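You operate a simulated robot arm through the tools that you are given. There is no shell and no other tool. Be economical: measure what you need, move in short steps, check, and stop when the job is done.

You are at the controls of a simulated robot arm. One attempt, no reset.

JOB
A carrier is stuck on dust under cover 75: shift it along the lane, brush, restart.
Fine: brush back on the table, cover down, reset, run. What is to be rubbed or washed off counts as gone when no trace of it is left.

Only the result counts: the job must be done as asked and must still hold three seconds after the hand-in. Knocking over, shifting, dropping, spilling or breaking anything else fails it. Lids that push on must go on centred and level and be pressed home; caps that screw on are set level and turned clockwise until they are tight.

ROBOT AND FRAMES
A 7-joint arm with a fingered hand on a trunk, on a base that drives. Base frame: it is fixed to the floor where the robot stands at the start and does not move with it; the origin is under the middle of the robot, x ahead of it, y to its left, z up. Readings come in m, degrees, newtons and seconds.
With the tool pointing down near the work surface it reaches from about 0.34 to 0.76 m from the robot's upright axis, wherever it stands. Its first joint turns from -166.0 to 166.0 degrees. Places, roughly: cross release button [0.2, 0.9, 0.8]; cross stop lever [0.2, 0.9, 0.8]; dust [0.6, 0.1, 0.7]; entry release button [0.4, 0.9, 0.8]; entry stop lever [0.5, 0.9, 0.8]; feed release button [0.3, 0.9, 0.8]; feed stop lever [0.4, 0.9, 0.8]; load release button [0.9, 0.9, 0.8]; load stop lever [1, 0.9, 0.8]; loop gate lever [0.3, 0.6, 1.1]; siding gate lever [0, 0.6, 1.1]; siding release button [0.6, 0.9, 0.8]; siding stop lever [0.6, 0.9, 0.8]; store gate lever [0.1, 0.6, 1.1]; test gate lever [0.2, 0.6, 1.1]; top of the rolling table [-0.1, -0.6, 0.9]. Payload 4 kg.
Tool frame: the origin (TCP) lies between the finger pads and is the grasp point; the fingertips stand 0.026 m ahead of it; z points along the fingers, y is the line along which they close. The gripper opens to 0.132 m. The gripper's body begins 0.073 m behind the TCP. The gripper is a hand of 4 fingers: y runs from the thumb to the fingers, the wrist lies at [0, 0, -0.239] in the tool frame.
Orientation is told as [roll, pitch, yaw] about the base's x, y, z axes, in that order, counted from this pose: with the fingers straight down and closing along the base's y, the tool's x points along the base's -x, its y along +y and its z along -z.

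CONTROLS
- The arm moves only by the tool nudge_tool. Its argument "steps" is text: rows parted by semicolons, each of 6 numbers parted by spaces: the shift along the tool's x, y, z in units of 250 mm (1.0 is 250 mm), then the turn, a rotation vector about the tool's x, y, z in units of 45 degrees (1.0 is 45 degrees). In form: tx ty tz rx ry rz; .... A call has 1 to 20 rows; each row is the pose to reach, as a shift and turn from the pose commanded when the call began, along the tool's axes at that moment. A call with a number of a shift or a turn outside -1 to 1 is refused whole. Each row takes 0.2 s and may step no farther than 0.05 m and 8.6 degrees from the row before; otherwise, the whole call is refused. A pose out of reach is approached as far as the arm can. The call stops where the force on the tool passes 40 N (or 10 N more than at its start, if that is more) or the arm is blocked; 0.2 s more then pass. In this call time passes only in rows, and 0.2 s behind the last. The reply holds the time, the measured pose of the TCP, the force on the tool along the base axes, the opening and the grip force, in the units named above and with some noise, with the torque about the TCP (base axes, N m) and any sound that the robot's microphone picked up, and new pictures: "show" is both (left out), scene, wrist or none.
- Cameras (640 x 400 px; columns grow to the right, rows downward): "scene" is now at [-0.0032, 0.1487, 1.5224]; the picture's right is [-0.05, -1.00, 0.00], its down [-0.93, 0.05, -0.36] and it looks along [0.36, -0.02, -0.93] (base axes); focal length 214 px, centre (320, 200). "wrist" rides on the gripper at [0.068, 0.002, -0.097] in the tool frame; the picture's right is [-0.03, 1.00, 0.00], its down [-0.82, -0.02, -0.58] and it looks along [-0.58, -0.01, 0.82] (tool axes); focal length 270 px, centre (320, 200).
- lift_body(by): slides the trunk up (or, below 0, down) by that many m; the arm and the scene camera ride with it, the base frame stays. It gives what a move gives, with no picture.
- roll_base(legs): drives the robot by 1 to 6 legs, each [ahead, turn to the left] in m and degrees, along the robot's own axes; the way and the turn of a leg run together, so that a leg with both is an arc; at most 1.5 m and 180 degrees a leg. The arm and the cameras ride along, it lands a little off, and it stops where it bumps. It gives what a move gives, and a new picture of the scene camera.
- move_fingers(finger1, finger2, finger3, thumb_bend): sets how far each is bent, from 0 (flat) to 1 (curled in); at 0.3 the hand is open as for a grip, at 0.7 the pads meet at the TCP. One left out holds its place. A second passes; each finger stops where it meets its share of the squeeze, and holds until it gets a number again. It is the only way to open and close the hand. It gives what a move gives, with no picture; readings hold the bend of each and the force on the fingers (four entries, about 0 where the hand has none), thumb and palm.
- turn_head(pan, tilt): turns the head with the scene camera to pan (to the left, within 155 degrees either way) and tilt (down, from -29 to 69), counted from straight ahead of the robot. It gives what a move gives, and a new picture of the scene camera.
- probe_pixels(camera, pixels): for up to 12 pixels [column, row] of the newest picture of that camera ("zoom" is the newest enlarged one), the place [x, y, z] in the base frame of the surface seen there, good to about 0.003 m. It takes no simulated time.
- close_up(camera, box): a new picture of the part [left, top, right, bottom] of that camera's present view, enlarged. It takes no simulated time.
- sign_off(): hands the job in; it is judged then, once.

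Go step by step. Measure first, check grasps and placings, and put right what went wrong. The budget is 80 turns and 260 pictures, counting those below and the enlarged ones. Unless the task says otherwise, let go and move clear before handing in, and close with one line.

The tools are called after "Call:" by a JSON object that holds its "method" and its "body". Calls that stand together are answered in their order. nudge_tool: Moves the arm, as the interface text tells. Its arguments: {"type":"object","properties":{"steps":{"type":"string"},"show":{"type":"string","enum":["both","scene","wrist","none"]}},"required":["steps"]} The other tools are called the same way: lift_body (by) slides the trunk up or down; move_fingers (finger1, finger2, finger3, thumb_bend) moves the fingers one by one; roll_base (legs) drives the base; turn_head (pan, tilt) turns the head that bears the scene camera; probe_pixels (camera, pixels) gives the place of the surface under pixels of a picture; close_up (camera, box) takes an enlarged picture of a part of a camera's view; sign_off () hands the job in.

At the start:

```text
time: 0.0
ee_pos: [0.4324, 0.2509, 1.1967]
orientation: [0.0, 0.0, 0.0]
ft_force: [0.2, -0.7, -0.1]
ft_torque: [-0.02, 0.01, 0.01]
grip_width: 0.1321
finger_force: 0.0
shape: jaw
bend: [0.3, 0.3, 0.3, 0.3]
finger forces: [0.0, 0.1, 0.0, 0.0, 0.1, 0.1]
trunk travel left (down, up): [-0.525, 0.065]
robot x, y, heading: [0.0007, -0.0013, 0.0]
head pan, tilt: [-2.9, 68.8]
```

scene: 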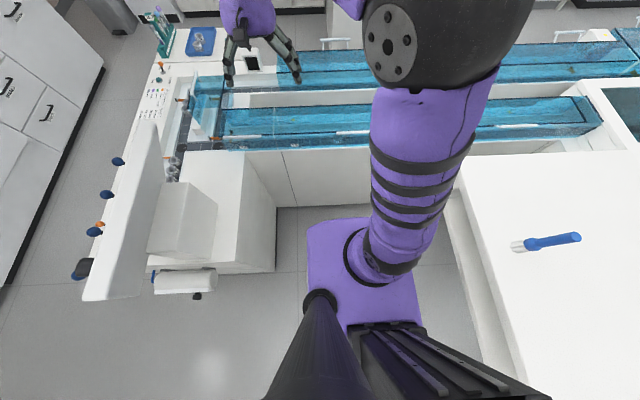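
wrist: 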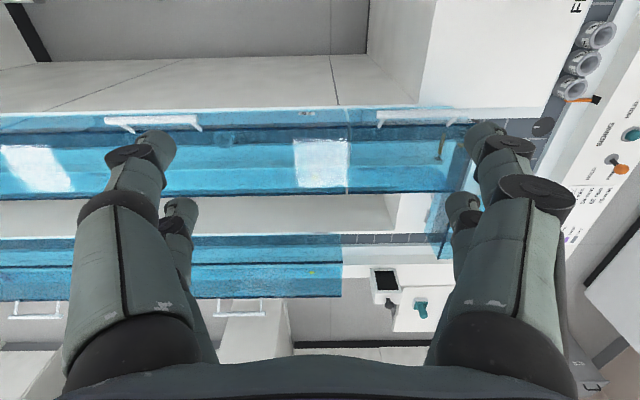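

The pictures show two covered lanes (blue covers) ahead, a brush on the table at right (px 545,241), and panels at left. I'll look around with the head first.

Call:
{"method": "turn_head", "body": {"pan": -10, "tilt": 35}}

Call:
{"method": "turn_head", "body": {"pan": 60, "tilt": 35}}

Call:
{"method": "turn_head", "body": {"pan": -70, "tilt": 45}}

```text
time: 1.0
ee_pos: [0.4324, 0.2511, 1.1964]
orientation: [0.0, -0.1, 0.1]
ft_force: [-1.3, -0.4, -0.1]
ft_torque: [-0.01, 0.01, -0.01]
grip_width: 0.132
finger_force: 0.1
shape: jaw
bend: [0.3, 0.3, 0.3, 0.3]
finger forces: [0.1, 0.0, 0.0, 0.0, 0.0, 0.0]
trunk travel left (down, up): [-0.525, 0.065]
robot x, y, heading: [0.0004, 0.001, 0.1]
head pan, tilt: [-10.0, 35.0]
```

scene: 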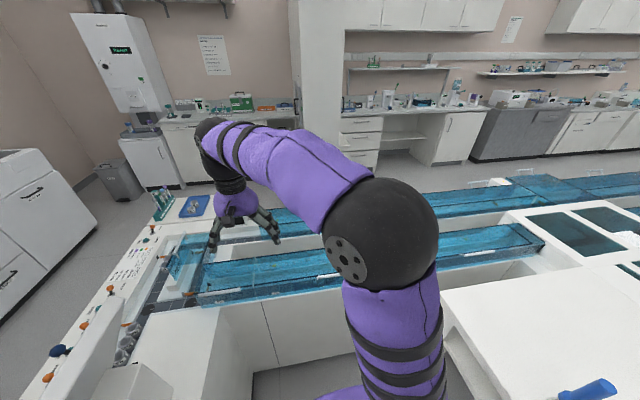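

```text
time: 2.4
ee_pos: [0.4322, 0.251, 1.1976]
orientation: [-0.1, 0.2, 0.0]
ft_force: [-0.3, -0.9, 0.7]
ft_torque: [0.0, 0.01, 0.0]
grip_width: 0.1323
finger_force: 0.1
shape: jaw
bend: [0.3, 0.3, 0.3, 0.3]
finger forces: [0.1, 0.0, 0.0, 0.1, 0.0, 0.1]
trunk travel left (down, up): [-0.525, 0.065]
robot x, y, heading: [-0.0015, 0.0003, 0.0]
head pan, tilt: [60.0, 35.0]
```

scene: 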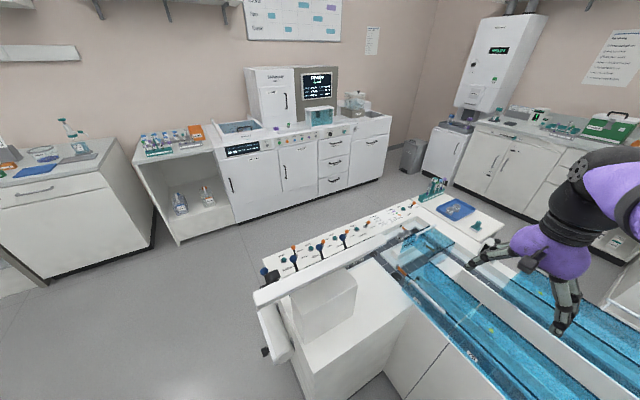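

```text
time: 4.5
ee_pos: [0.4312, 0.2512, 1.1972]
orientation: [0.0, 0.1, 0.1]
ft_force: [0.8, 0.3, 0.1]
ft_torque: [0.01, -0.02, 0.0]
grip_width: 0.1319
finger_force: 0.0
shape: jaw
bend: [0.3, 0.3, 0.3, 0.3]
finger forces: [0.0, 0.0, 0.0, 0.0, 0.0, 0.0]
trunk travel left (down, up): [-0.525, 0.065]
robot x, y, heading: [-0.0021, 0.0015, 0.0]
head pan, tilt: [-70.0, 45.0]
```

scene: 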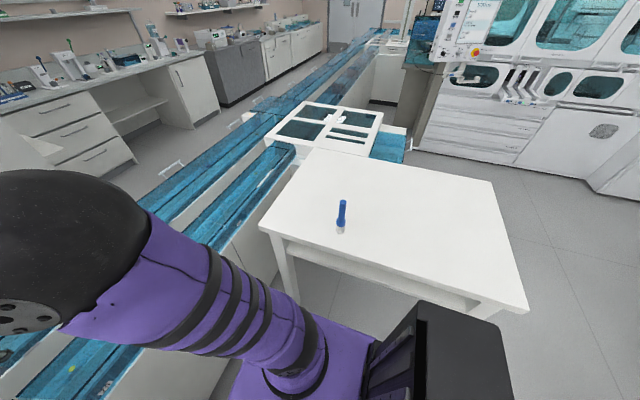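

The brush lies on the rolling table to the right; covers hold grip bars. I'll look at the near lane and panel close up.

Call:
{"method": "turn_head", "body": {"pan": 25, "tilt": 50}}

Call:
{"method": "close_up", "body": {"camera": "scene", "box": [120, 40, 440, 240]}}

Call:
{"method": "close_up", "body": {"camera": "wrist", "box": [0, 90, 480, 340]}}

```text
time: 6.2
ee_pos: [0.4324, 0.2517, 1.1974]
orientation: [0.0, 0.0, 0.1]
ft_force: [-0.2, -0.7, 0.2]
ft_torque: [-0.02, -0.03, 0.01]
grip_width: 0.132
finger_force: 0.0
shape: jaw
bend: [0.3, 0.3, 0.3, 0.3]
finger forces: [0.0, 0.1, 0.0, 0.0, 0.0, 0.0]
trunk travel left (down, up): [-0.525, 0.065]
robot x, y, heading: [-0.0022, 0.0014, 0.1]
head pan, tilt: [25.0, 50.0]
```

scene: 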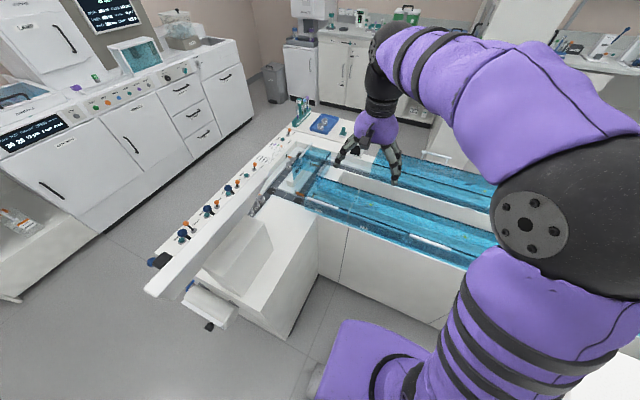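

```text
2.00 times, centred on (280, 140) of scene
```

zoom: 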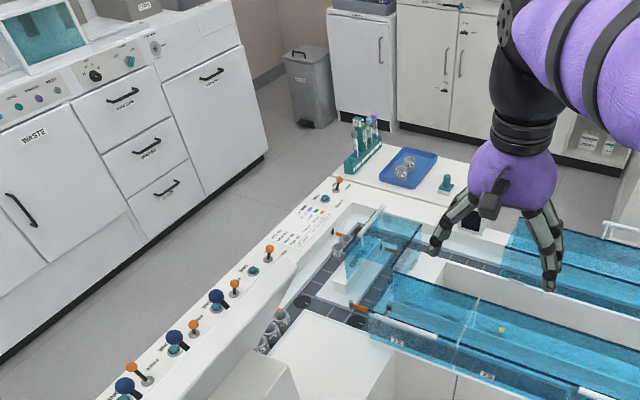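

```text
1.33 times, centred on (240, 215) of wrist
```

zoom: 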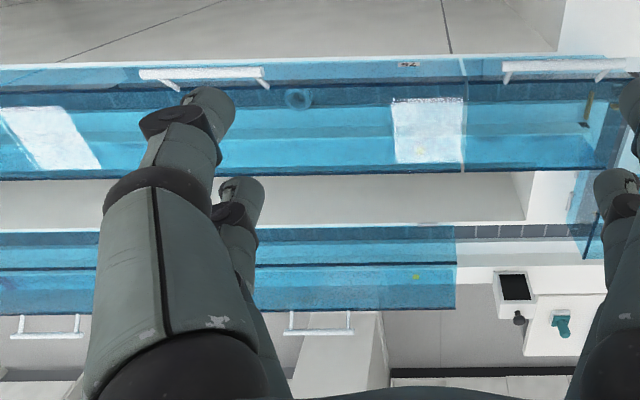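

A round carrier-like shape shows under the near cover (wrist ~(223,138)) and a label near (306,113). Zooming further.

Call:
{"method": "close_up", "body": {"camera": "wrist", "box": [260, 90, 420, 190]}}

Call:
{"method": "close_up", "body": {"camera": "wrist", "box": [160, 100, 320, 200]}}

Call:
{"method": "close_up", "body": {"camera": "scene", "box": [290, 140, 510, 280]}}

Call:
{"method": "close_up", "body": {"camera": "scene", "box": [140, 130, 300, 270]}}

```text
4.00 times, centred on (340, 140) of wrist
```

zoom: 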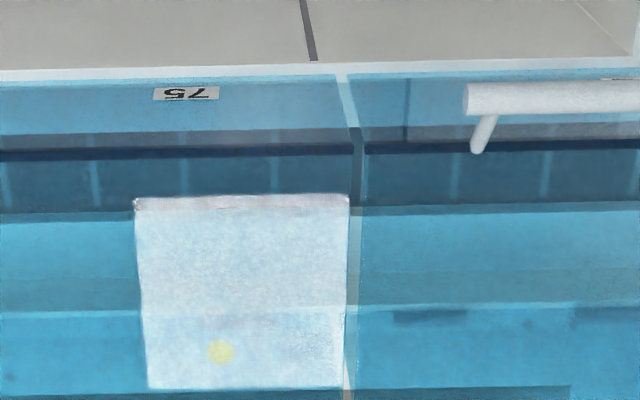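

```text
4.00 times, centred on (240, 150) of wrist
```

zoom: 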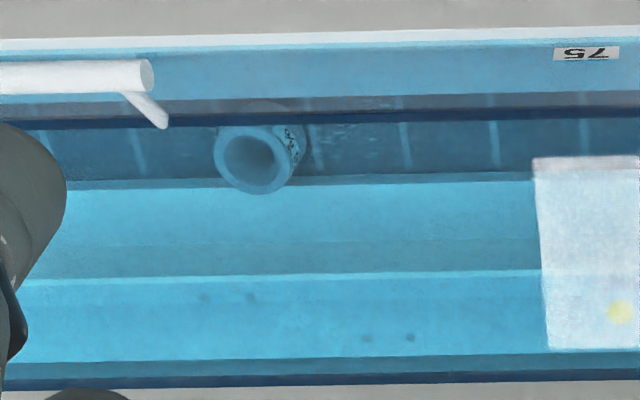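

```text
2.86 times, centred on (400, 210) of scene
```

zoom: 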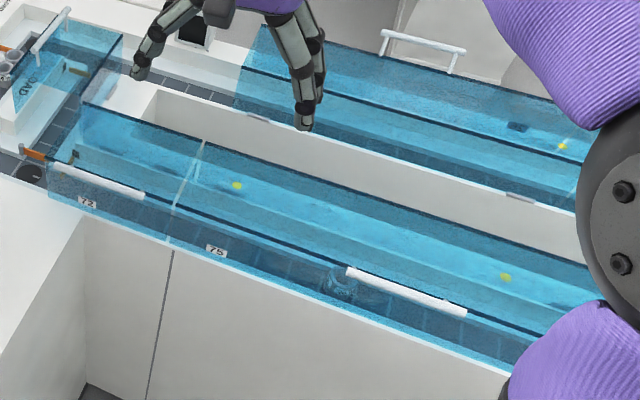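

```text
2.86 times, centred on (220, 200) of scene
```

zoom: 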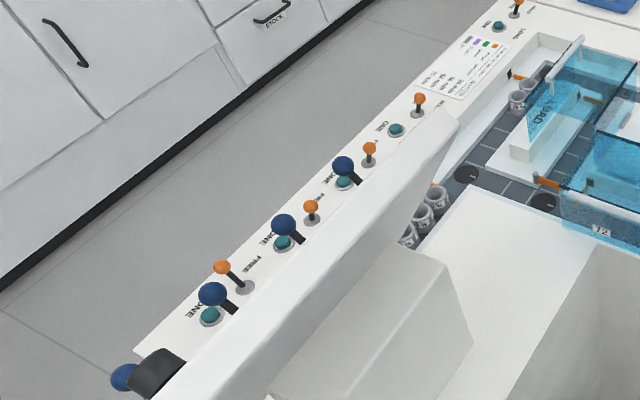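

Cover 75 is the near-lane cover with the carrier visible in it. Next I'll read the panel texts and search for reset/run controls.

Call:
{"method": "close_up", "body": {"camera": "scene", "box": [240, 130, 288, 170]}}

Call:
{"method": "close_up", "body": {"camera": "scene", "box": [310, 100, 360, 150]}}

Call:
{"method": "close_up", "body": {"camera": "wrist", "box": [540, 80, 640, 260]}}

Call:
{"method": "close_up", "body": {"camera": "wrist", "box": [360, 240, 440, 340]}}

Call:
{"method": "probe_pixels", "body": {"camera": "wrist", "pixels": [[110, 121], [196, 121], [220, 142], [306, 113], [344, 110], [345, 140], [320, 195], [385, 285], [420, 310], [315, 229], [100, 195], [100, 150]]}}

```text
10.00 times, centred on (264, 150) of scene
```

zoom: 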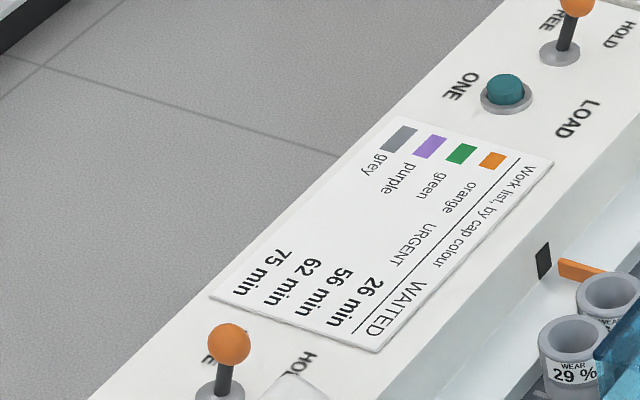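

```text
8.00 times, centred on (335, 125) of scene
```

zoom: 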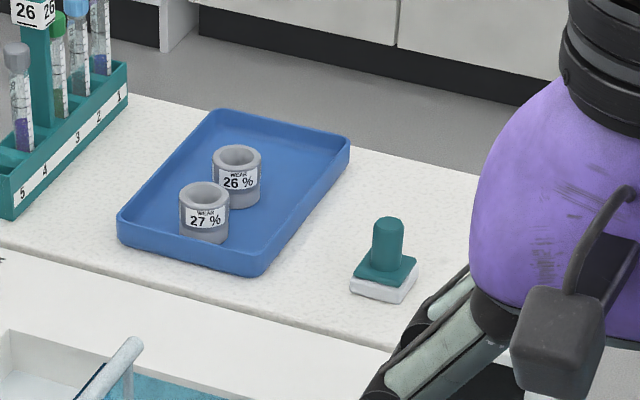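

```text
2.22 times, centred on (590, 170) of wrist
```

zoom: 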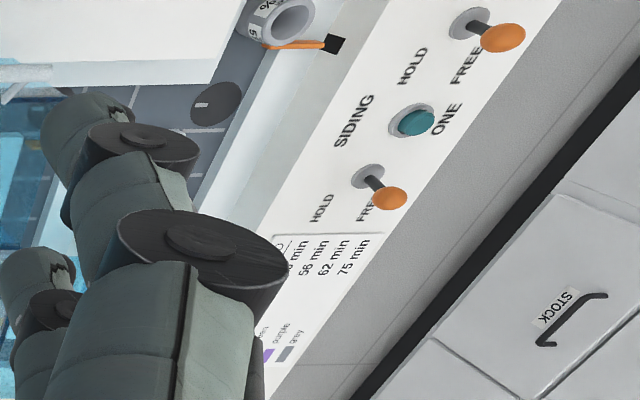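

```text
4.00 times, centred on (400, 290) of wrist
```

zoom: 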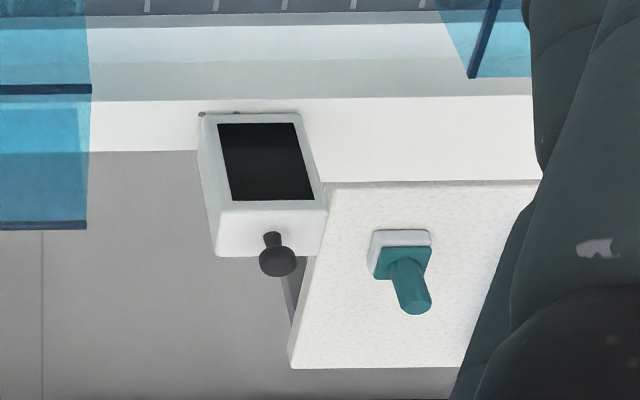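

```text
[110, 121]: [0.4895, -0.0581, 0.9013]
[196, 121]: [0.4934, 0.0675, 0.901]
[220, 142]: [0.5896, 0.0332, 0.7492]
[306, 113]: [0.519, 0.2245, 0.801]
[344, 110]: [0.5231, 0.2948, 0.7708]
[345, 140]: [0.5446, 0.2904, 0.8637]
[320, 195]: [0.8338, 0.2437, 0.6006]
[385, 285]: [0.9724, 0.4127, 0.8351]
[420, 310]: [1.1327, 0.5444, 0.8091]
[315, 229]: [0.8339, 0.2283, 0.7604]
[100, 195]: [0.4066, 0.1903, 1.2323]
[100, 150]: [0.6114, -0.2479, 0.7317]
```

No reset/run yet. I'll look right where a panel with a red/yellow button was seen.

Call:
{"method": "turn_head", "body": {"pan": -75, "tilt": 25}}

Call:
{"method": "close_up", "body": {"camera": "scene", "box": [360, 60, 500, 170]}}

Call:
{"method": "turn_head", "body": {"pan": -130, "tilt": 25}}

Call:
{"method": "turn_head", "body": {"pan": 120, "tilt": 25}}

```text
time: 8.0
ee_pos: [0.4325, 0.2511, 1.1962]
orientation: [0.0, 0.1, 0.0]
ft_force: [-0.1, 0.8, -0.5]
ft_torque: [-0.03, 0.0, 0.0]
grip_width: 0.1322
finger_force: 0.0
shape: jaw
bend: [0.3, 0.3, 0.3, 0.3]
finger forces: [0.1, 0.0, 0.0, 0.0, 0.0, 0.0]
trunk travel left (down, up): [-0.525, 0.065]
robot x, y, heading: [0.0026, -0.0, -0.1]
head pan, tilt: [-75.0, 25.0]
```

scene: 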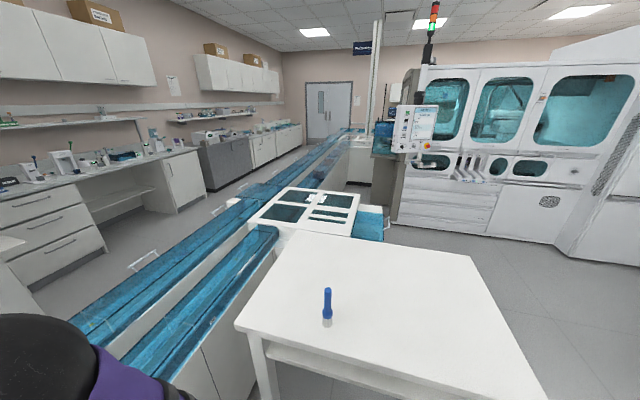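

```text
3.64 times, centred on (430, 115) of scene
```

zoom: 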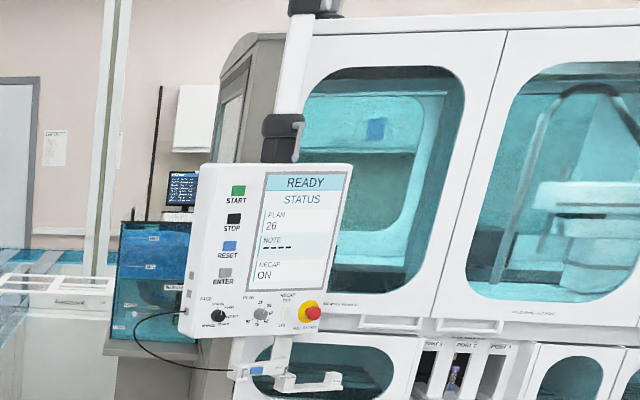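

```text
time: 9.2
ee_pos: [0.4312, 0.2508, 1.1973]
orientation: [0.0, 0.0, 0.0]
ft_force: [-0.5, -0.5, -0.3]
ft_torque: [-0.01, -0.02, 0.03]
grip_width: 0.1318
finger_force: 0.0
shape: jaw
bend: [0.3, 0.3, 0.3, 0.3]
finger forces: [0.0, 0.0, 0.0, 0.0, 0.0, 0.0]
trunk travel left (down, up): [-0.525, 0.065]
robot x, y, heading: [0.0009, -0.0025, 0.1]
head pan, tilt: [-130.0, 25.0]
```

scene: 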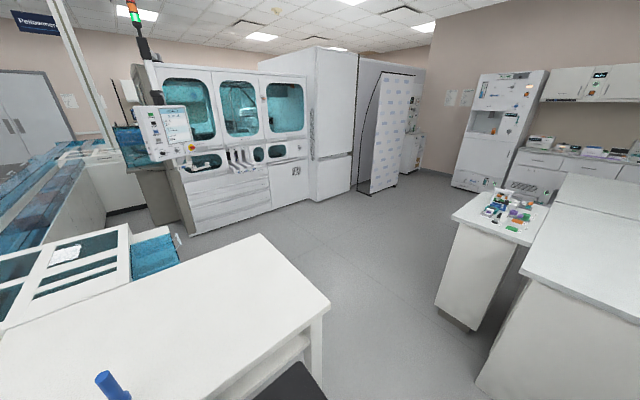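

```text
time: 12.7
ee_pos: [0.4334, 0.2517, 1.1972]
orientation: [0.0, -0.1, 0.1]
ft_force: [1.2, -0.5, -0.2]
ft_torque: [0.0, 0.04, -0.02]
grip_width: 0.132
finger_force: 0.0
shape: jaw
bend: [0.3, 0.3, 0.3, 0.3]
finger forces: [0.1, 0.0, 0.0, 0.1, 0.0, 0.0]
trunk travel left (down, up): [-0.525, 0.065]
robot x, y, heading: [0.0019, 0.0005, 0.1]
head pan, tilt: [120.0, 25.0]
```

scene: 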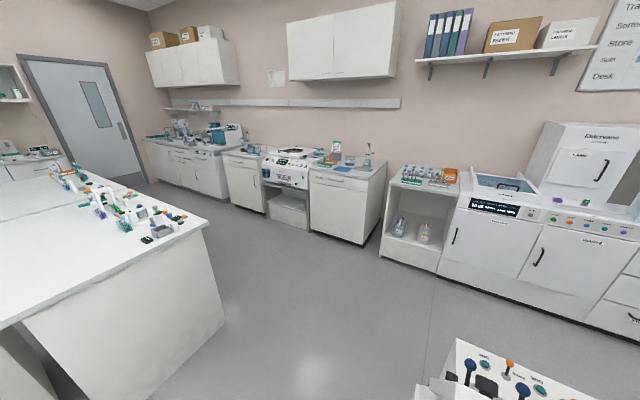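

The analyzer pendant (READY) belongs to another machine. I'll check the wall unit display, the notices and the panel's near end.

Call:
{"method": "turn_head", "body": {"pan": 70, "tilt": 50}}

Call:
{"method": "close_up", "body": {"camera": "scene", "box": [200, 120, 460, 290]}}

Call:
{"method": "turn_head", "body": {"pan": 35, "tilt": 20}}

Call:
{"method": "close_up", "body": {"camera": "scene", "box": [200, 50, 440, 230]}}

```text
time: 13.9
ee_pos: [0.4313, 0.251, 1.1971]
orientation: [0.0, 0.0, 0.0]
ft_force: [-0.2, 0.3, 0.7]
ft_torque: [0.01, 0.0, -0.04]
grip_width: 0.132
finger_force: 0.1
shape: jaw
bend: [0.3, 0.3, 0.3, 0.3]
finger forces: [0.1, 0.0, 0.0, 0.0, 0.0, 0.0]
trunk travel left (down, up): [-0.525, 0.065]
robot x, y, heading: [0.0007, -0.0007, 0.1]
head pan, tilt: [70.0, 50.0]
```

scene: 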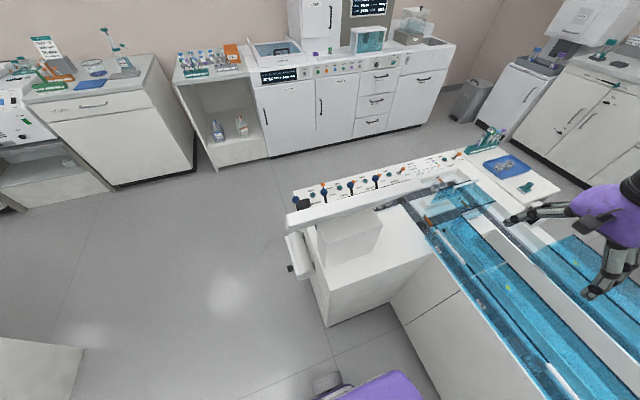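

```text
2.35 times, centred on (330, 205) of scene
```

zoom: 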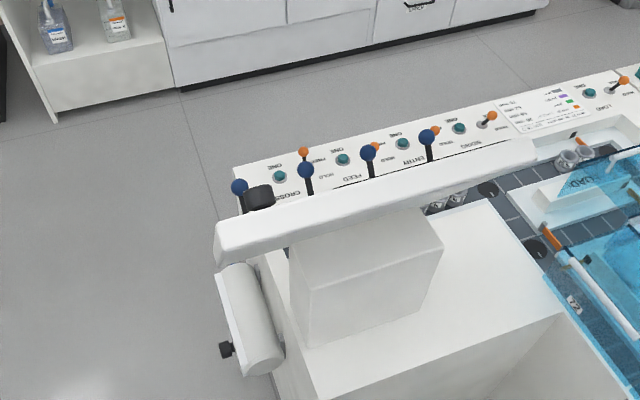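

```text
time: 14.9
ee_pos: [0.4331, 0.2516, 1.1967]
orientation: [-0.1, 0.0, 0.0]
ft_force: [-0.6, 0.2, -0.2]
ft_torque: [0.01, 0.01, 0.01]
grip_width: 0.1318
finger_force: 0.0
shape: jaw
bend: [0.3, 0.3, 0.3, 0.3]
finger forces: [0.0, 0.0, 0.0, 0.0, 0.0, 0.0]
trunk travel left (down, up): [-0.525, 0.065]
robot x, y, heading: [-0.001, -0.0009, -0.1]
head pan, tilt: [35.0, 20.0]
```

scene: 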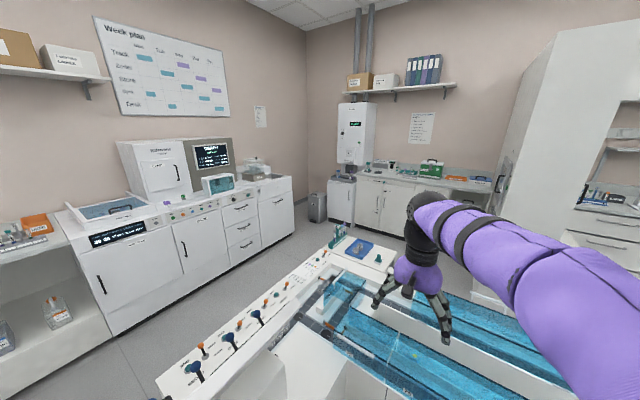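

```text
2.22 times, centred on (320, 140) of scene
```

zoom: 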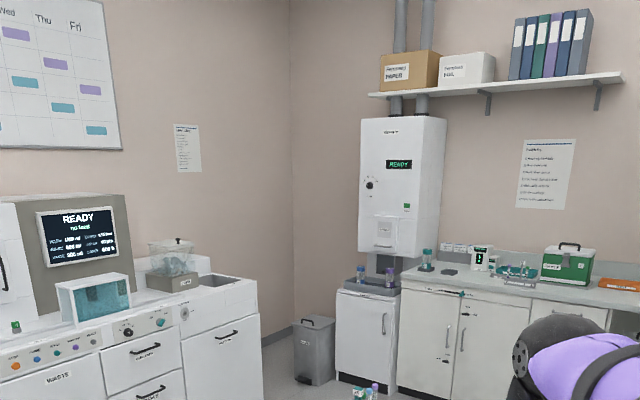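

No reset/run at left. I'll look at the hub to the right and the far end of the lane.

Call:
{"method": "turn_head", "body": {"pan": -55, "tilt": 40}}

Call:
{"method": "close_up", "body": {"camera": "scene", "box": [200, 100, 480, 275]}}

Call:
{"method": "close_up", "body": {"camera": "scene", "box": [240, 0, 480, 150]}}

```text
time: 16.6
ee_pos: [0.4318, 0.2513, 1.197]
orientation: [0.0, 0.0, 0.0]
ft_force: [-0.8, 0.6, 0.7]
ft_torque: [0.01, 0.03, 0.02]
grip_width: 0.1317
finger_force: 0.0
shape: jaw
bend: [0.3, 0.3, 0.3, 0.3]
finger forces: [0.1, 0.0, 0.1, 0.0, 0.1, 0.0]
trunk travel left (down, up): [-0.525, 0.065]
robot x, y, heading: [-0.001, -0.0005, -0.1]
head pan, tilt: [-55.0, 40.0]
```

scene: 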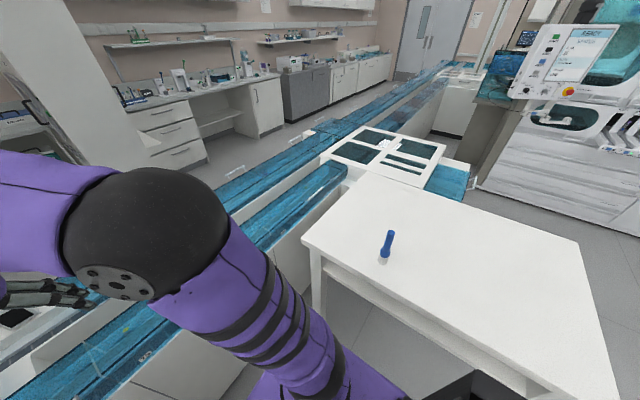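

```text
2.29 times, centred on (340, 188) of scene
```

zoom: 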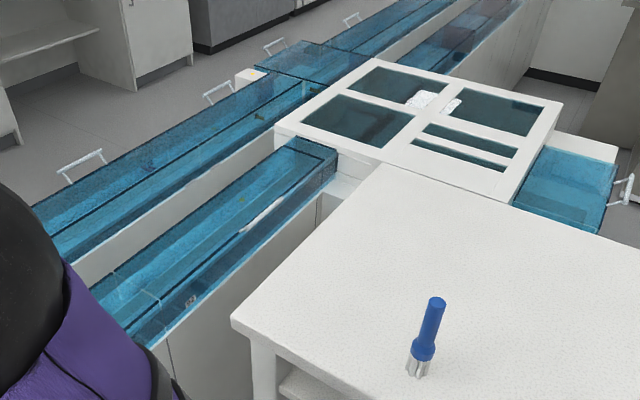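

```text
2.67 times, centred on (360, 75) of scene
```

zoom: 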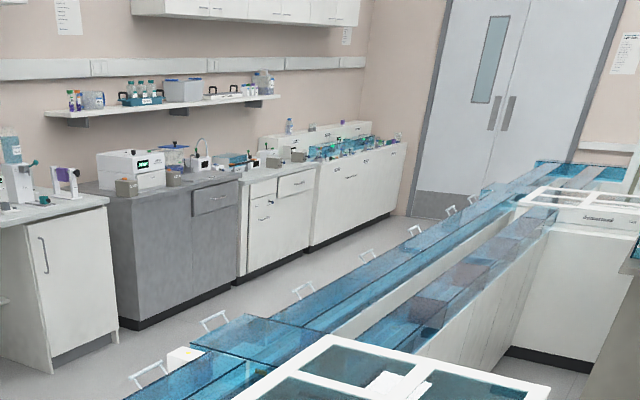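

Call:
{"method": "close_up", "body": {"camera": "scene", "box": [505, 20, 635, 115]}}

Call:
{"method": "turn_head", "body": {"pan": 75, "tilt": 45}}

Call:
{"method": "close_up", "body": {"camera": "scene", "box": [290, 220, 370, 330]}}

```text
4.21 times, centred on (570, 68) of scene
```

zoom: 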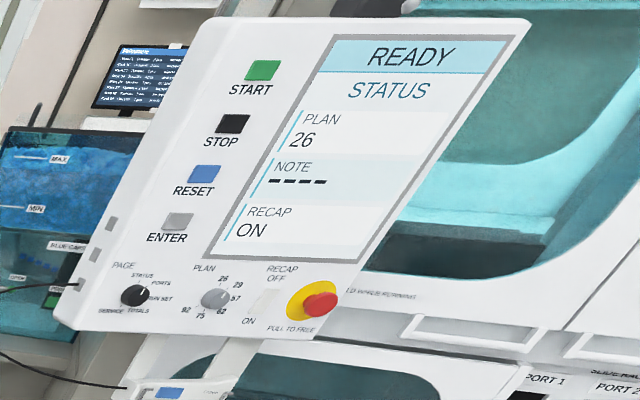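

```text
time: 18.7
ee_pos: [0.4321, 0.2513, 1.1956]
orientation: [0.0, 0.0, -0.1]
ft_force: [0.3, 0.6, -0.4]
ft_torque: [0.01, 0.0, -0.01]
grip_width: 0.1319
finger_force: 0.1
shape: jaw
bend: [0.3, 0.3, 0.3, 0.3]
finger forces: [0.0, 0.0, 0.0, 0.0, 0.0, 0.1]
trunk travel left (down, up): [-0.525, 0.065]
robot x, y, heading: [0.002, 0.0035, -0.0]
head pan, tilt: [75.0, 45.0]
```

scene: 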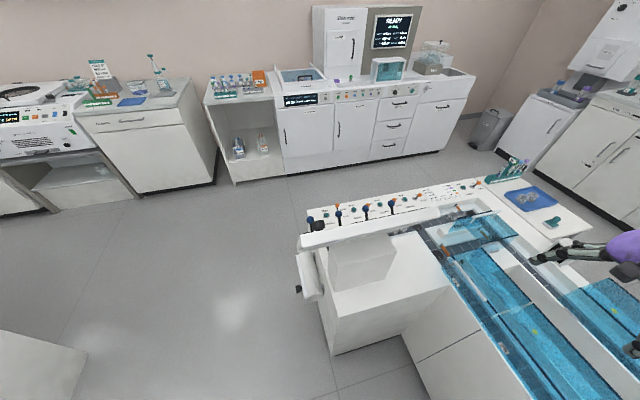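

```text
3.64 times, centred on (330, 275) of scene
```

zoom: 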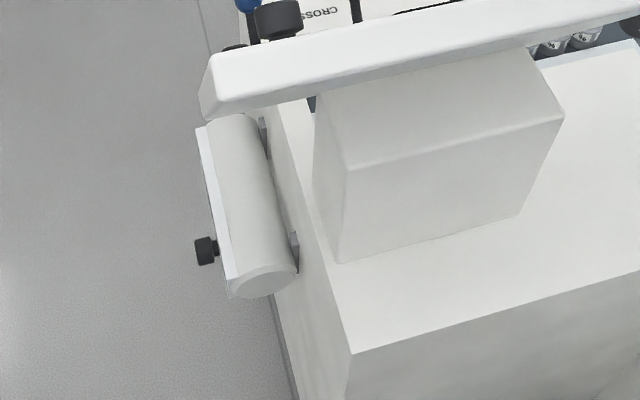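

The levers' labels are readable only from the far (+y) side, so the reset/run console probably faces that way on the beam; I'll drive round later. Now measure the brush and the cover.

Call:
{"method": "turn_head", "body": {"pan": -60, "tilt": 60}}

Call:
{"method": "close_up", "body": {"camera": "scene", "box": [300, 80, 500, 205]}}

```text
time: 20.9
ee_pos: [0.4328, 0.2503, 1.1964]
orientation: [-0.1, 0.1, 0.0]
ft_force: [-0.6, -0.4, -0.7]
ft_torque: [-0.04, 0.0, -0.01]
grip_width: 0.1318
finger_force: 0.0
shape: jaw
bend: [0.3, 0.3, 0.3, 0.3]
finger forces: [0.0, 0.0, 0.0, 0.0, 0.0, 0.0]
trunk travel left (down, up): [-0.525, 0.065]
robot x, y, heading: [0.0032, -0.0004, 0.1]
head pan, tilt: [-60.0, 60.0]
```

scene: 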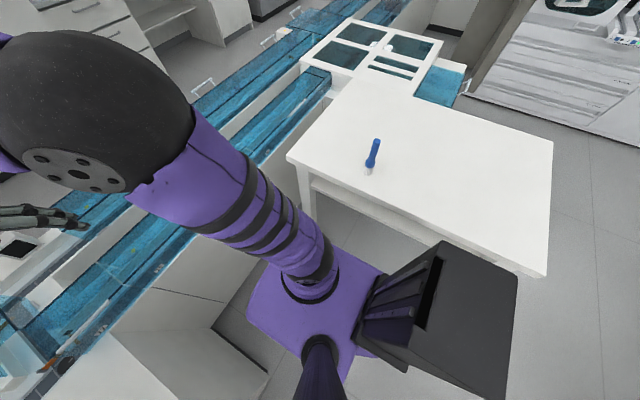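

```text
3.20 times, centred on (400, 142) of scene
```

zoom: 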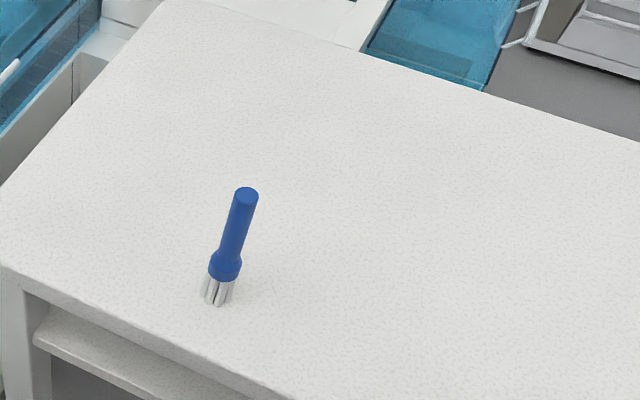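

Call:
{"method": "probe_pixels", "body": {"camera": "zoom", "pixels": [[246, 193], [236, 225], [226, 268], [216, 295], [218, 306], [260, 305], [20, 255], [160, 10], [225, 260]]}}

Call:
{"method": "nudge_tool", "body": {"steps": "0 0.2 0 0 0 0; 0 0.4 0 0 0 0; 0 0.6 0 0 0 0", "show": "wrist"}}

Call:
{"method": "turn_head", "body": {"pan": -3, "tilt": 60}}

```text
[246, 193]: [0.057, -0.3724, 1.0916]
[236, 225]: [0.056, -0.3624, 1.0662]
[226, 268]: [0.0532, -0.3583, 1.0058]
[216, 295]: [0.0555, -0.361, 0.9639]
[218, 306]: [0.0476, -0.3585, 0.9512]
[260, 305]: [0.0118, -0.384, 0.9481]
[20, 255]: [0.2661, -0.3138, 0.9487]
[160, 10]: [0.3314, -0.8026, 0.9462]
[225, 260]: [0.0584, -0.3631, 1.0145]
```

```text
time: 21.6
ee_pos: [0.4291, 0.4017, 1.1932]
orientation: [-0.1, 0.0, 0.0]
ft_force: [-0.3, 0.0, 0.2]
ft_torque: [0.0, 0.0, 0.01]
grip_width: 0.1319
finger_force: 0.0
shape: jaw
bend: [0.3, 0.3, 0.3, 0.3]
finger forces: [0.1, 0.0, 0.1, 0.1, 0.0, 0.0]
trunk travel left (down, up): [-0.525, 0.065]
robot x, y, heading: [0.0022, -0.0001, -0.1]
head pan, tilt: [-60.0, 60.0]
```

wrist: 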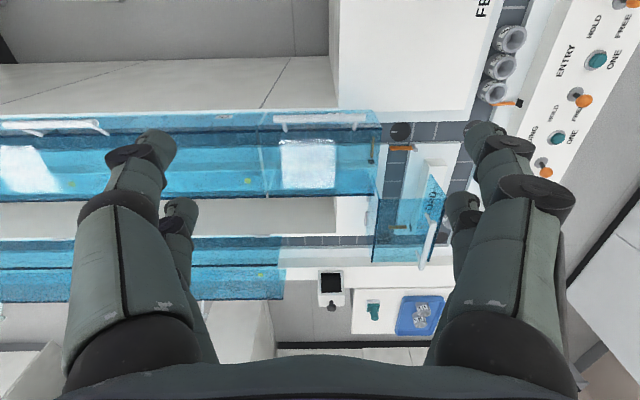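

```text
time: 22.9
ee_pos: [0.4309, 0.401, 1.1936]
orientation: [0.0, 0.0, -0.1]
ft_force: [0.7, 0.2, 0.1]
ft_torque: [0.01, -0.04, -0.01]
grip_width: 0.1318
finger_force: 0.0
shape: jaw
bend: [0.3, 0.3, 0.3, 0.3]
finger forces: [0.1, 0.1, 0.0, 0.0, 0.0, 0.0]
trunk travel left (down, up): [-0.525, 0.065]
robot x, y, heading: [0.0019, -0.0019, -0.2]
head pan, tilt: [-3.0, 60.0]
```

scene: 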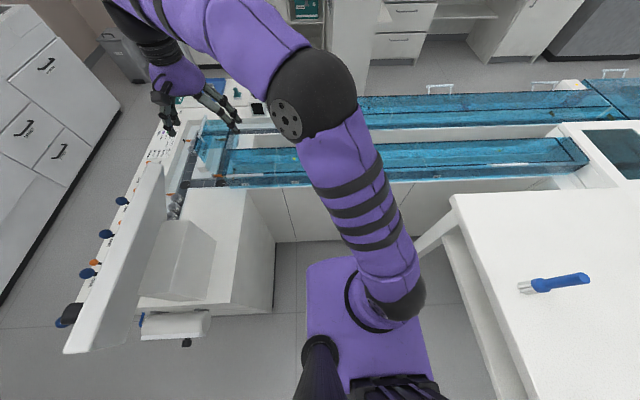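

The brush stands upright at (0.054,-0.362), table z 0.948, top 1.092. Now close looks at cover 75.

Call:
{"method": "close_up", "body": {"camera": "scene", "box": [200, 90, 600, 220]}}

Call:
{"method": "close_up", "body": {"camera": "wrist", "box": [0, 100, 280, 275]}}

Call:
{"method": "probe_pixels", "body": {"camera": "wrist", "pixels": [[264, 118], [262, 150], [263, 190], [250, 196], [225, 116], [375, 118], [378, 150], [40, 115], [290, 230], [315, 190]]}}

```text
1.60 times, centred on (400, 155) of scene
```

zoom: 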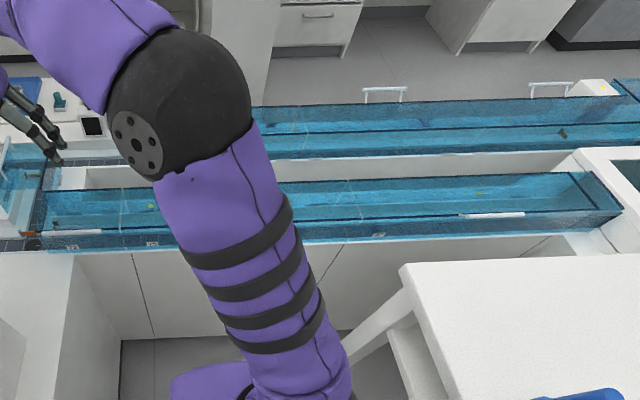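

```text
2.29 times, centred on (140, 188) of wrist
```

zoom: 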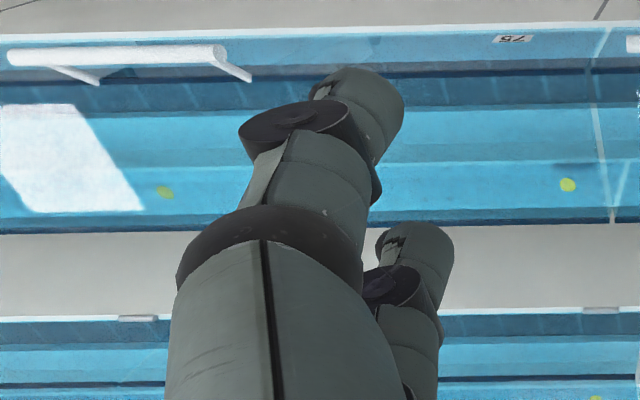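

```text
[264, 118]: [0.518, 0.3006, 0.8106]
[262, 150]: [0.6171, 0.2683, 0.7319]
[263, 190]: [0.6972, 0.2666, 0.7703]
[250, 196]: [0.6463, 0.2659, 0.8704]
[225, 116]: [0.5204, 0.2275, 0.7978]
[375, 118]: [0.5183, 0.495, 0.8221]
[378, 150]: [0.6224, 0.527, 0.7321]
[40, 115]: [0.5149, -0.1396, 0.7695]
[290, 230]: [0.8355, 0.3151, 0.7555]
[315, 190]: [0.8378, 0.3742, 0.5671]
```

Cover 75 spans y≈0.295 downwards, x≈0.52–0.69, handle at (0.49, 0.005, 0.90). I'll move the hand back over it for a closer look, pointing camera at the cover.

Call:
{"method": "nudge_tool", "body": {"steps": "0 -0.2 0 0 0 0; 0 -0.4 0 0 0 0; 0.1 -0.6 0 0 0 0; 0.2 -0.8 0 0 0 0; 0.3 -1 0 0 0 0", "show": "none"}}

Call:
{"method": "nudge_tool", "body": {"steps": "0 -0.2 0 0 0 0; 0 -0.4 0 0 0 0; 0 -0.6 0 0 0 0", "show": "both"}}

Call:
{"method": "close_up", "body": {"camera": "wrist", "box": [150, 80, 490, 290]}}

```text
refused: row 3 steps farther than a row can; nothing moved
```

```text
time: 23.7
ee_pos: [0.4274, 0.2503, 1.1945]
orientation: [0.0, 0.1, -0.1]
ft_force: [-0.5, -0.1, 0.8]
ft_torque: [0.02, -0.03, 0.0]
grip_width: 0.1321
finger_force: 0.1
shape: jaw
bend: [0.3, 0.3, 0.3, 0.3]
finger forces: [0.1, 0.0, 0.0, 0.1, 0.0, 0.0]
trunk travel left (down, up): [-0.525, 0.065]
robot x, y, heading: [0.0003, 0.0014, 0.0]
head pan, tilt: [-3.0, 60.0]
```

scene: 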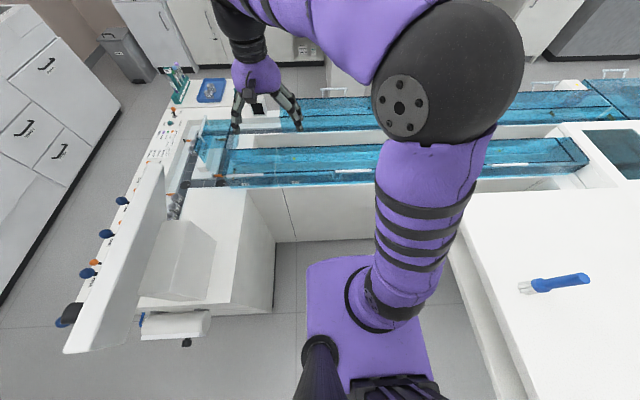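
wrist: 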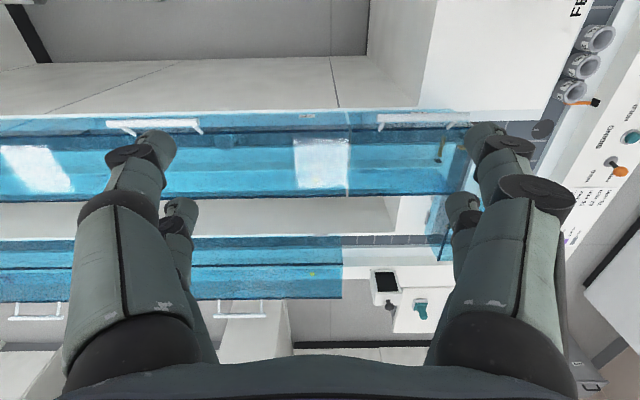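

```text
1.88 times, centred on (320, 185) of wrist
```

zoom: 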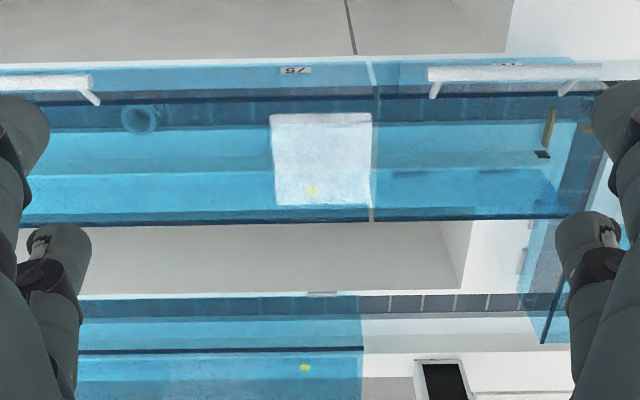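

Call:
{"method": "probe_pixels", "body": {"camera": "zoom", "pixels": [[230, 68], [230, 80], [230, 95], [230, 105], [230, 120], [230, 140], [230, 170], [230, 190], [230, 210], [230, 218], [230, 228], [140, 118]]}}

Call:
{"method": "nudge_tool", "body": {"steps": "0 -0.2 0 0 0 0; 0 -0.4 0 0 0 0; 0 -0.6 0 0 0 0; 0 -0.8 0 0 0 0; 0 -0.95 0.05 0 0 0; 0.15 -0.95 0.1 0 0 0; 0.3 -0.95 0.2 0 0 0", "show": "wrist"}}

Call:
{"method": "close_up", "body": {"camera": "wrist", "box": [150, 60, 490, 270]}}

```text
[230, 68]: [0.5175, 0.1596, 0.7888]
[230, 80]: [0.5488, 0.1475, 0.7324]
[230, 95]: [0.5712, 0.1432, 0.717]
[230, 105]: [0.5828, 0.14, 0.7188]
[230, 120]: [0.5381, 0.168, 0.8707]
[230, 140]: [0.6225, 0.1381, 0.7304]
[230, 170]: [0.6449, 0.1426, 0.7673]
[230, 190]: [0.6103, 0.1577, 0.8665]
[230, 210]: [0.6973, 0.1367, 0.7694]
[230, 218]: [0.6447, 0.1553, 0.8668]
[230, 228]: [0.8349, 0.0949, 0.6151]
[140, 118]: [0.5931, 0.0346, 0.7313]
```

```text
time: 25.3
ee_pos: [0.3573, 0.0143, 1.1439]
orientation: [-0.1, -0.1, 0.0]
ft_force: [-0.6, -0.6, -0.6]
ft_torque: [-0.03, -0.03, 0.02]
grip_width: 0.132
finger_force: 0.1
shape: jaw
bend: [0.3, 0.3, 0.3, 0.3]
finger forces: [0.0, 0.0, 0.0, 0.1, 0.1, 0.0]
trunk travel left (down, up): [-0.525, 0.065]
robot x, y, heading: [-0.0028, 0.0016, -0.1]
head pan, tilt: [-3.0, 60.0]
```

wrist: 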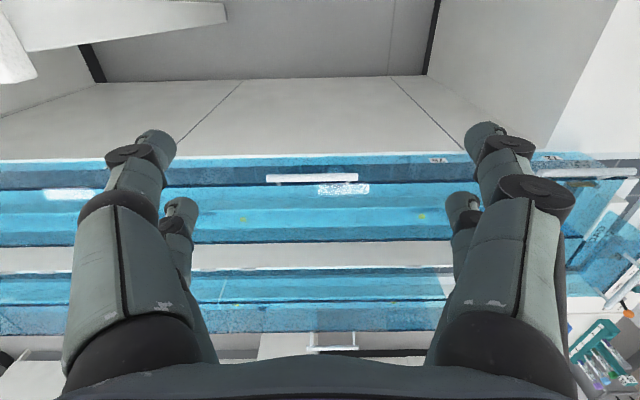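

```text
1.88 times, centred on (320, 165) of wrist
```

zoom: 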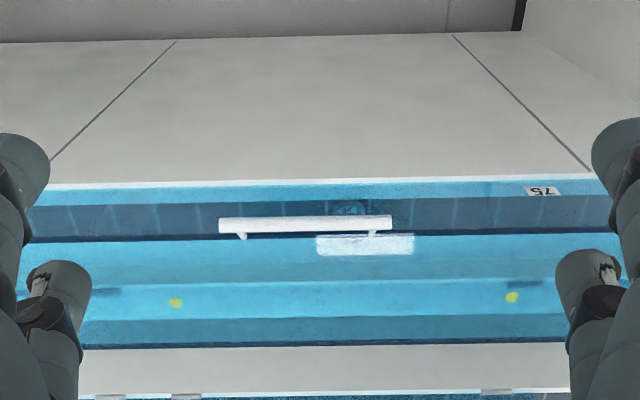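

Call:
{"method": "close_up", "body": {"camera": "scene", "box": [520, 110, 640, 200]}}

Call:
{"method": "close_up", "body": {"camera": "wrist", "box": [470, 130, 640, 300]}}

Call:
{"method": "close_up", "body": {"camera": "wrist", "box": [180, 230, 480, 360]}}

```text
4.44 times, centred on (580, 155) of scene
```

zoom: 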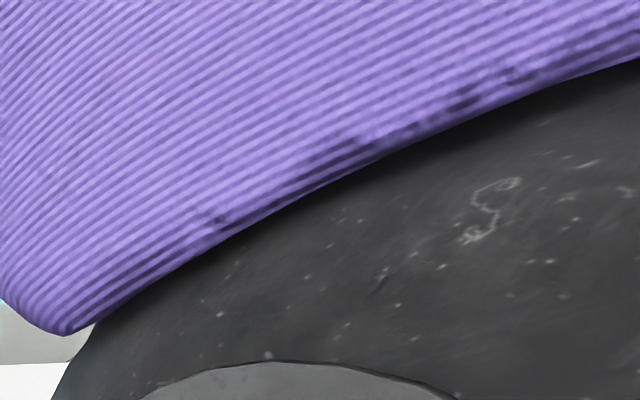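

```text
2.35 times, centred on (555, 215) of wrist
```

zoom: 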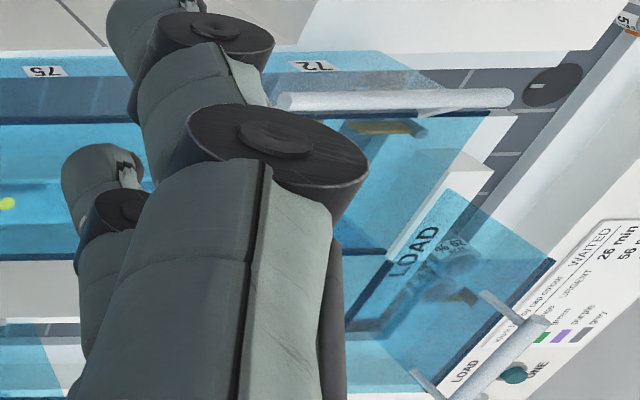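

```text
2.13 times, centred on (330, 295) of wrist
```

zoom: 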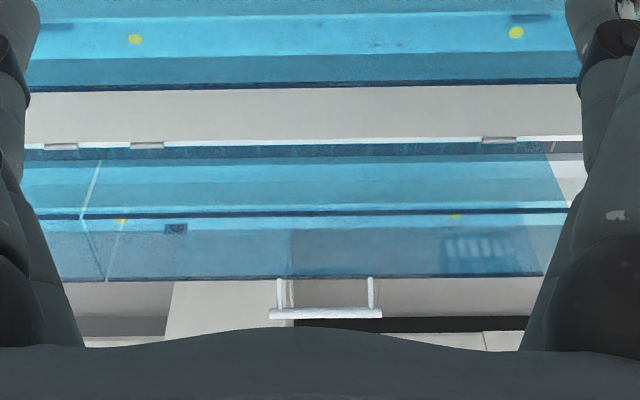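

The lid is ~0.18 wide, top z 0.867, hinge most likely at the back bottom (≈0.69, 0.77). I'll turn the hand 90° so the fingers straddle the bar (fingers outside, thumb in the gap), and tilt it forward.

Call:
{"method": "nudge_tool", "body": {"steps": "0 0 0 0 0 -0.17; 0 0 0 0 0 -0.34; 0 0 0 0 0 -0.51; 0 0 0 0 0 -0.68; 0 0 0 0 0 -0.85; 0 0 0 0 0 -1", "show": "none"}}

Call:
{"method": "nudge_tool", "body": {"steps": "0 0 0 0 0 -0.17; 0 0 0 0 0 -0.34; 0 0 0 0 0 -0.51; 0 0 0 0 0 -0.68; 0 0 0 0 0 -0.85; 0 0 0 0 0 -1", "show": "none"}}

Call:
{"method": "nudge_tool", "body": {"steps": "0 0 0 0.17 0 0; 0 0 0 0.34 0 0; 0 0 0 0.51 0 0; 0 0 0 0.667 0 0", "show": "both"}}

```text
time: 26.7
ee_pos: [0.3579, 0.0127, 1.1475]
orientation: [0.0, 0.0, 45.0]
ft_force: [-0.3, -0.4, -0.6]
ft_torque: [-0.01, -0.02, -0.04]
grip_width: 0.1319
finger_force: 0.1
shape: jaw
bend: [0.3, 0.3, 0.3, 0.3]
finger forces: [0.0, 0.0, 0.0, 0.1, 0.0, 0.0]
trunk travel left (down, up): [-0.525, 0.065]
robot x, y, heading: [0.0004, -0.0016, 0.1]
head pan, tilt: [-3.0, 60.0]
```

```text
time: 28.1
ee_pos: [0.3578, 0.0134, 1.1469]
orientation: [-0.1, 0.0, 90.2]
ft_force: [-1.4, 0.1, -0.2]
ft_torque: [0.02, 0.01, -0.01]
grip_width: 0.1319
finger_force: 0.1
shape: jaw
bend: [0.3, 0.3, 0.3, 0.3]
finger forces: [0.0, 0.1, 0.1, 0.0, 0.0, 0.0]
trunk travel left (down, up): [-0.525, 0.065]
robot x, y, heading: [-0.0015, -0.0003, -0.2]
head pan, tilt: [-3.0, 60.0]
```

```text
time: 29.1
ee_pos: [0.357, 0.013, 1.1482]
orientation: [-30.1, 0.0, 89.9]
ft_force: [0.2, -0.6, -0.2]
ft_torque: [-0.02, 0.0, -0.02]
grip_width: 0.1319
finger_force: 0.1
shape: jaw
bend: [0.3, 0.3, 0.3, 0.3]
finger forces: [0.0, 0.0, 0.0, 0.0, 0.0, 0.0]
trunk travel left (down, up): [-0.525, 0.065]
robot x, y, heading: [0.0011, -0.0008, 0.2]
head pan, tilt: [-3.0, 60.0]
```

scene: 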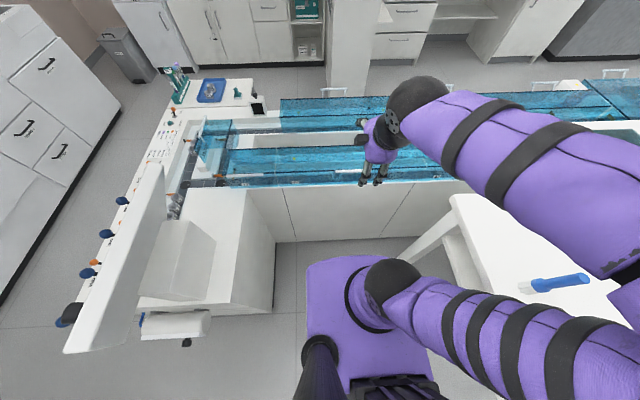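
wrist: 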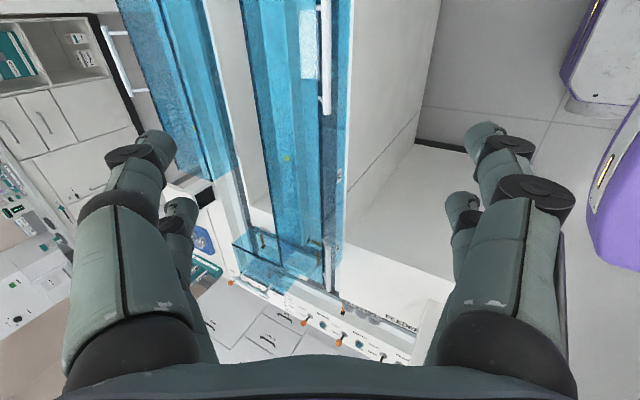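

The hand is oriented right; the bar shows at wrist (325,60). Moving to a 0.1 m standoff along the tool axis and checking.

Call:
{"method": "nudge_tool", "body": {"steps": "0.01 0.01 0.18 0 0 0; 0.02 0.02 0.36 0 0 0; 0.032 0.034 0.54 0 0 0; 0.032 0.034 0.724 0 0 0", "show": "wrist"}}

Call:
{"method": "probe_pixels", "body": {"camera": "wrist", "pixels": [[320, 100], [320, 130], [320, 60], [325, 80], [315, 200]]}}

```text
time: 30.1
ee_pos: [0.4361, 0.0032, 0.9915]
orientation: [-30.3, 0.4, 89.9]
ft_force: [0.4, 0.2, -0.1]
ft_torque: [0.02, -0.04, -0.01]
grip_width: 0.132
finger_force: 0.0
shape: jaw
bend: [0.3, 0.3, 0.3, 0.3]
finger forces: [0.0, 0.1, 0.1, 0.1, 0.0, 0.1]
out of reach, approached as far as the arm can: row 4
trunk travel left (down, up): [-0.525, 0.065]
robot x, y, heading: [0.0021, 0.0005, 0.0]
head pan, tilt: [-3.0, 60.0]
```

wrist: 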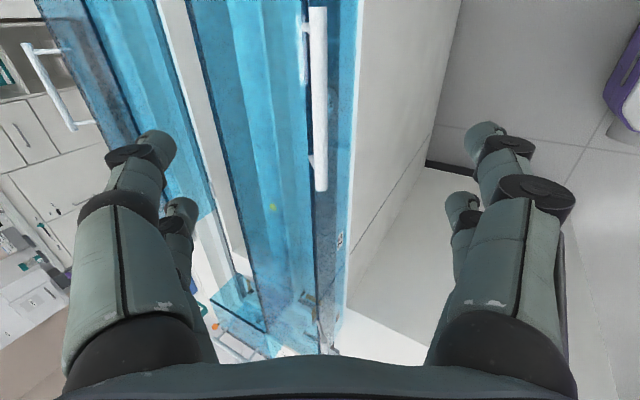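

```text
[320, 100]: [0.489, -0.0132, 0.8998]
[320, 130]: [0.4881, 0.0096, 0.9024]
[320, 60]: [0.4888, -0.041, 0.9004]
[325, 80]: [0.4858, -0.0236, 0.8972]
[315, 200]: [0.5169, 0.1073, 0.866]
```

The bar reads (0.489, y −0.05..0.07, 0.900), as expected; the reach was borderline, so I'll back off, lower the trunk 0.15 m and approach again.

Call:
{"method": "nudge_tool", "body": {"steps": "0 0 -0.18 0 0 0; 0 0 -0.36 0 0 0; 0 0 -0.54 0 0 0; 0 0 -0.7 0 0 0", "show": "none"}}

Call:
{"method": "lift_body", "body": {"by": -0.15}}

```text
time: 31.1
ee_pos: [0.3471, 0.0065, 1.1434]
orientation: [-30.0, 0.0, 89.9]
ft_force: [-0.4, 1.0, 0.1]
ft_torque: [0.0, 0.03, -0.01]
grip_width: 0.1317
finger_force: 0.0
shape: jaw
bend: [0.3, 0.3, 0.3, 0.3]
finger forces: [0.1, 0.1, 0.1, 0.1, 0.0, 0.0]
trunk travel left (down, up): [-0.525, 0.065]
robot x, y, heading: [0.0012, 0.0028, 0.0]
head pan, tilt: [-3.0, 60.0]
```

```text
time: 32.9
ee_pos: [0.3477, 0.0077, 0.9938]
orientation: [-30.0, 0.0, 90.0]
ft_force: [0.4, -0.8, 0.5]
ft_torque: [0.0, 0.01, 0.0]
grip_width: 0.1319
finger_force: 0.0
shape: jaw
bend: [0.3, 0.3, 0.3, 0.3]
finger forces: [0.0, 0.1, 0.0, 0.0, 0.0, 0.0]
trunk travel left (down, up): [-0.375, 0.215]
robot x, y, heading: [0.0013, -0.0019, 0.2]
head pan, tilt: [-3.0, 60.0]
```

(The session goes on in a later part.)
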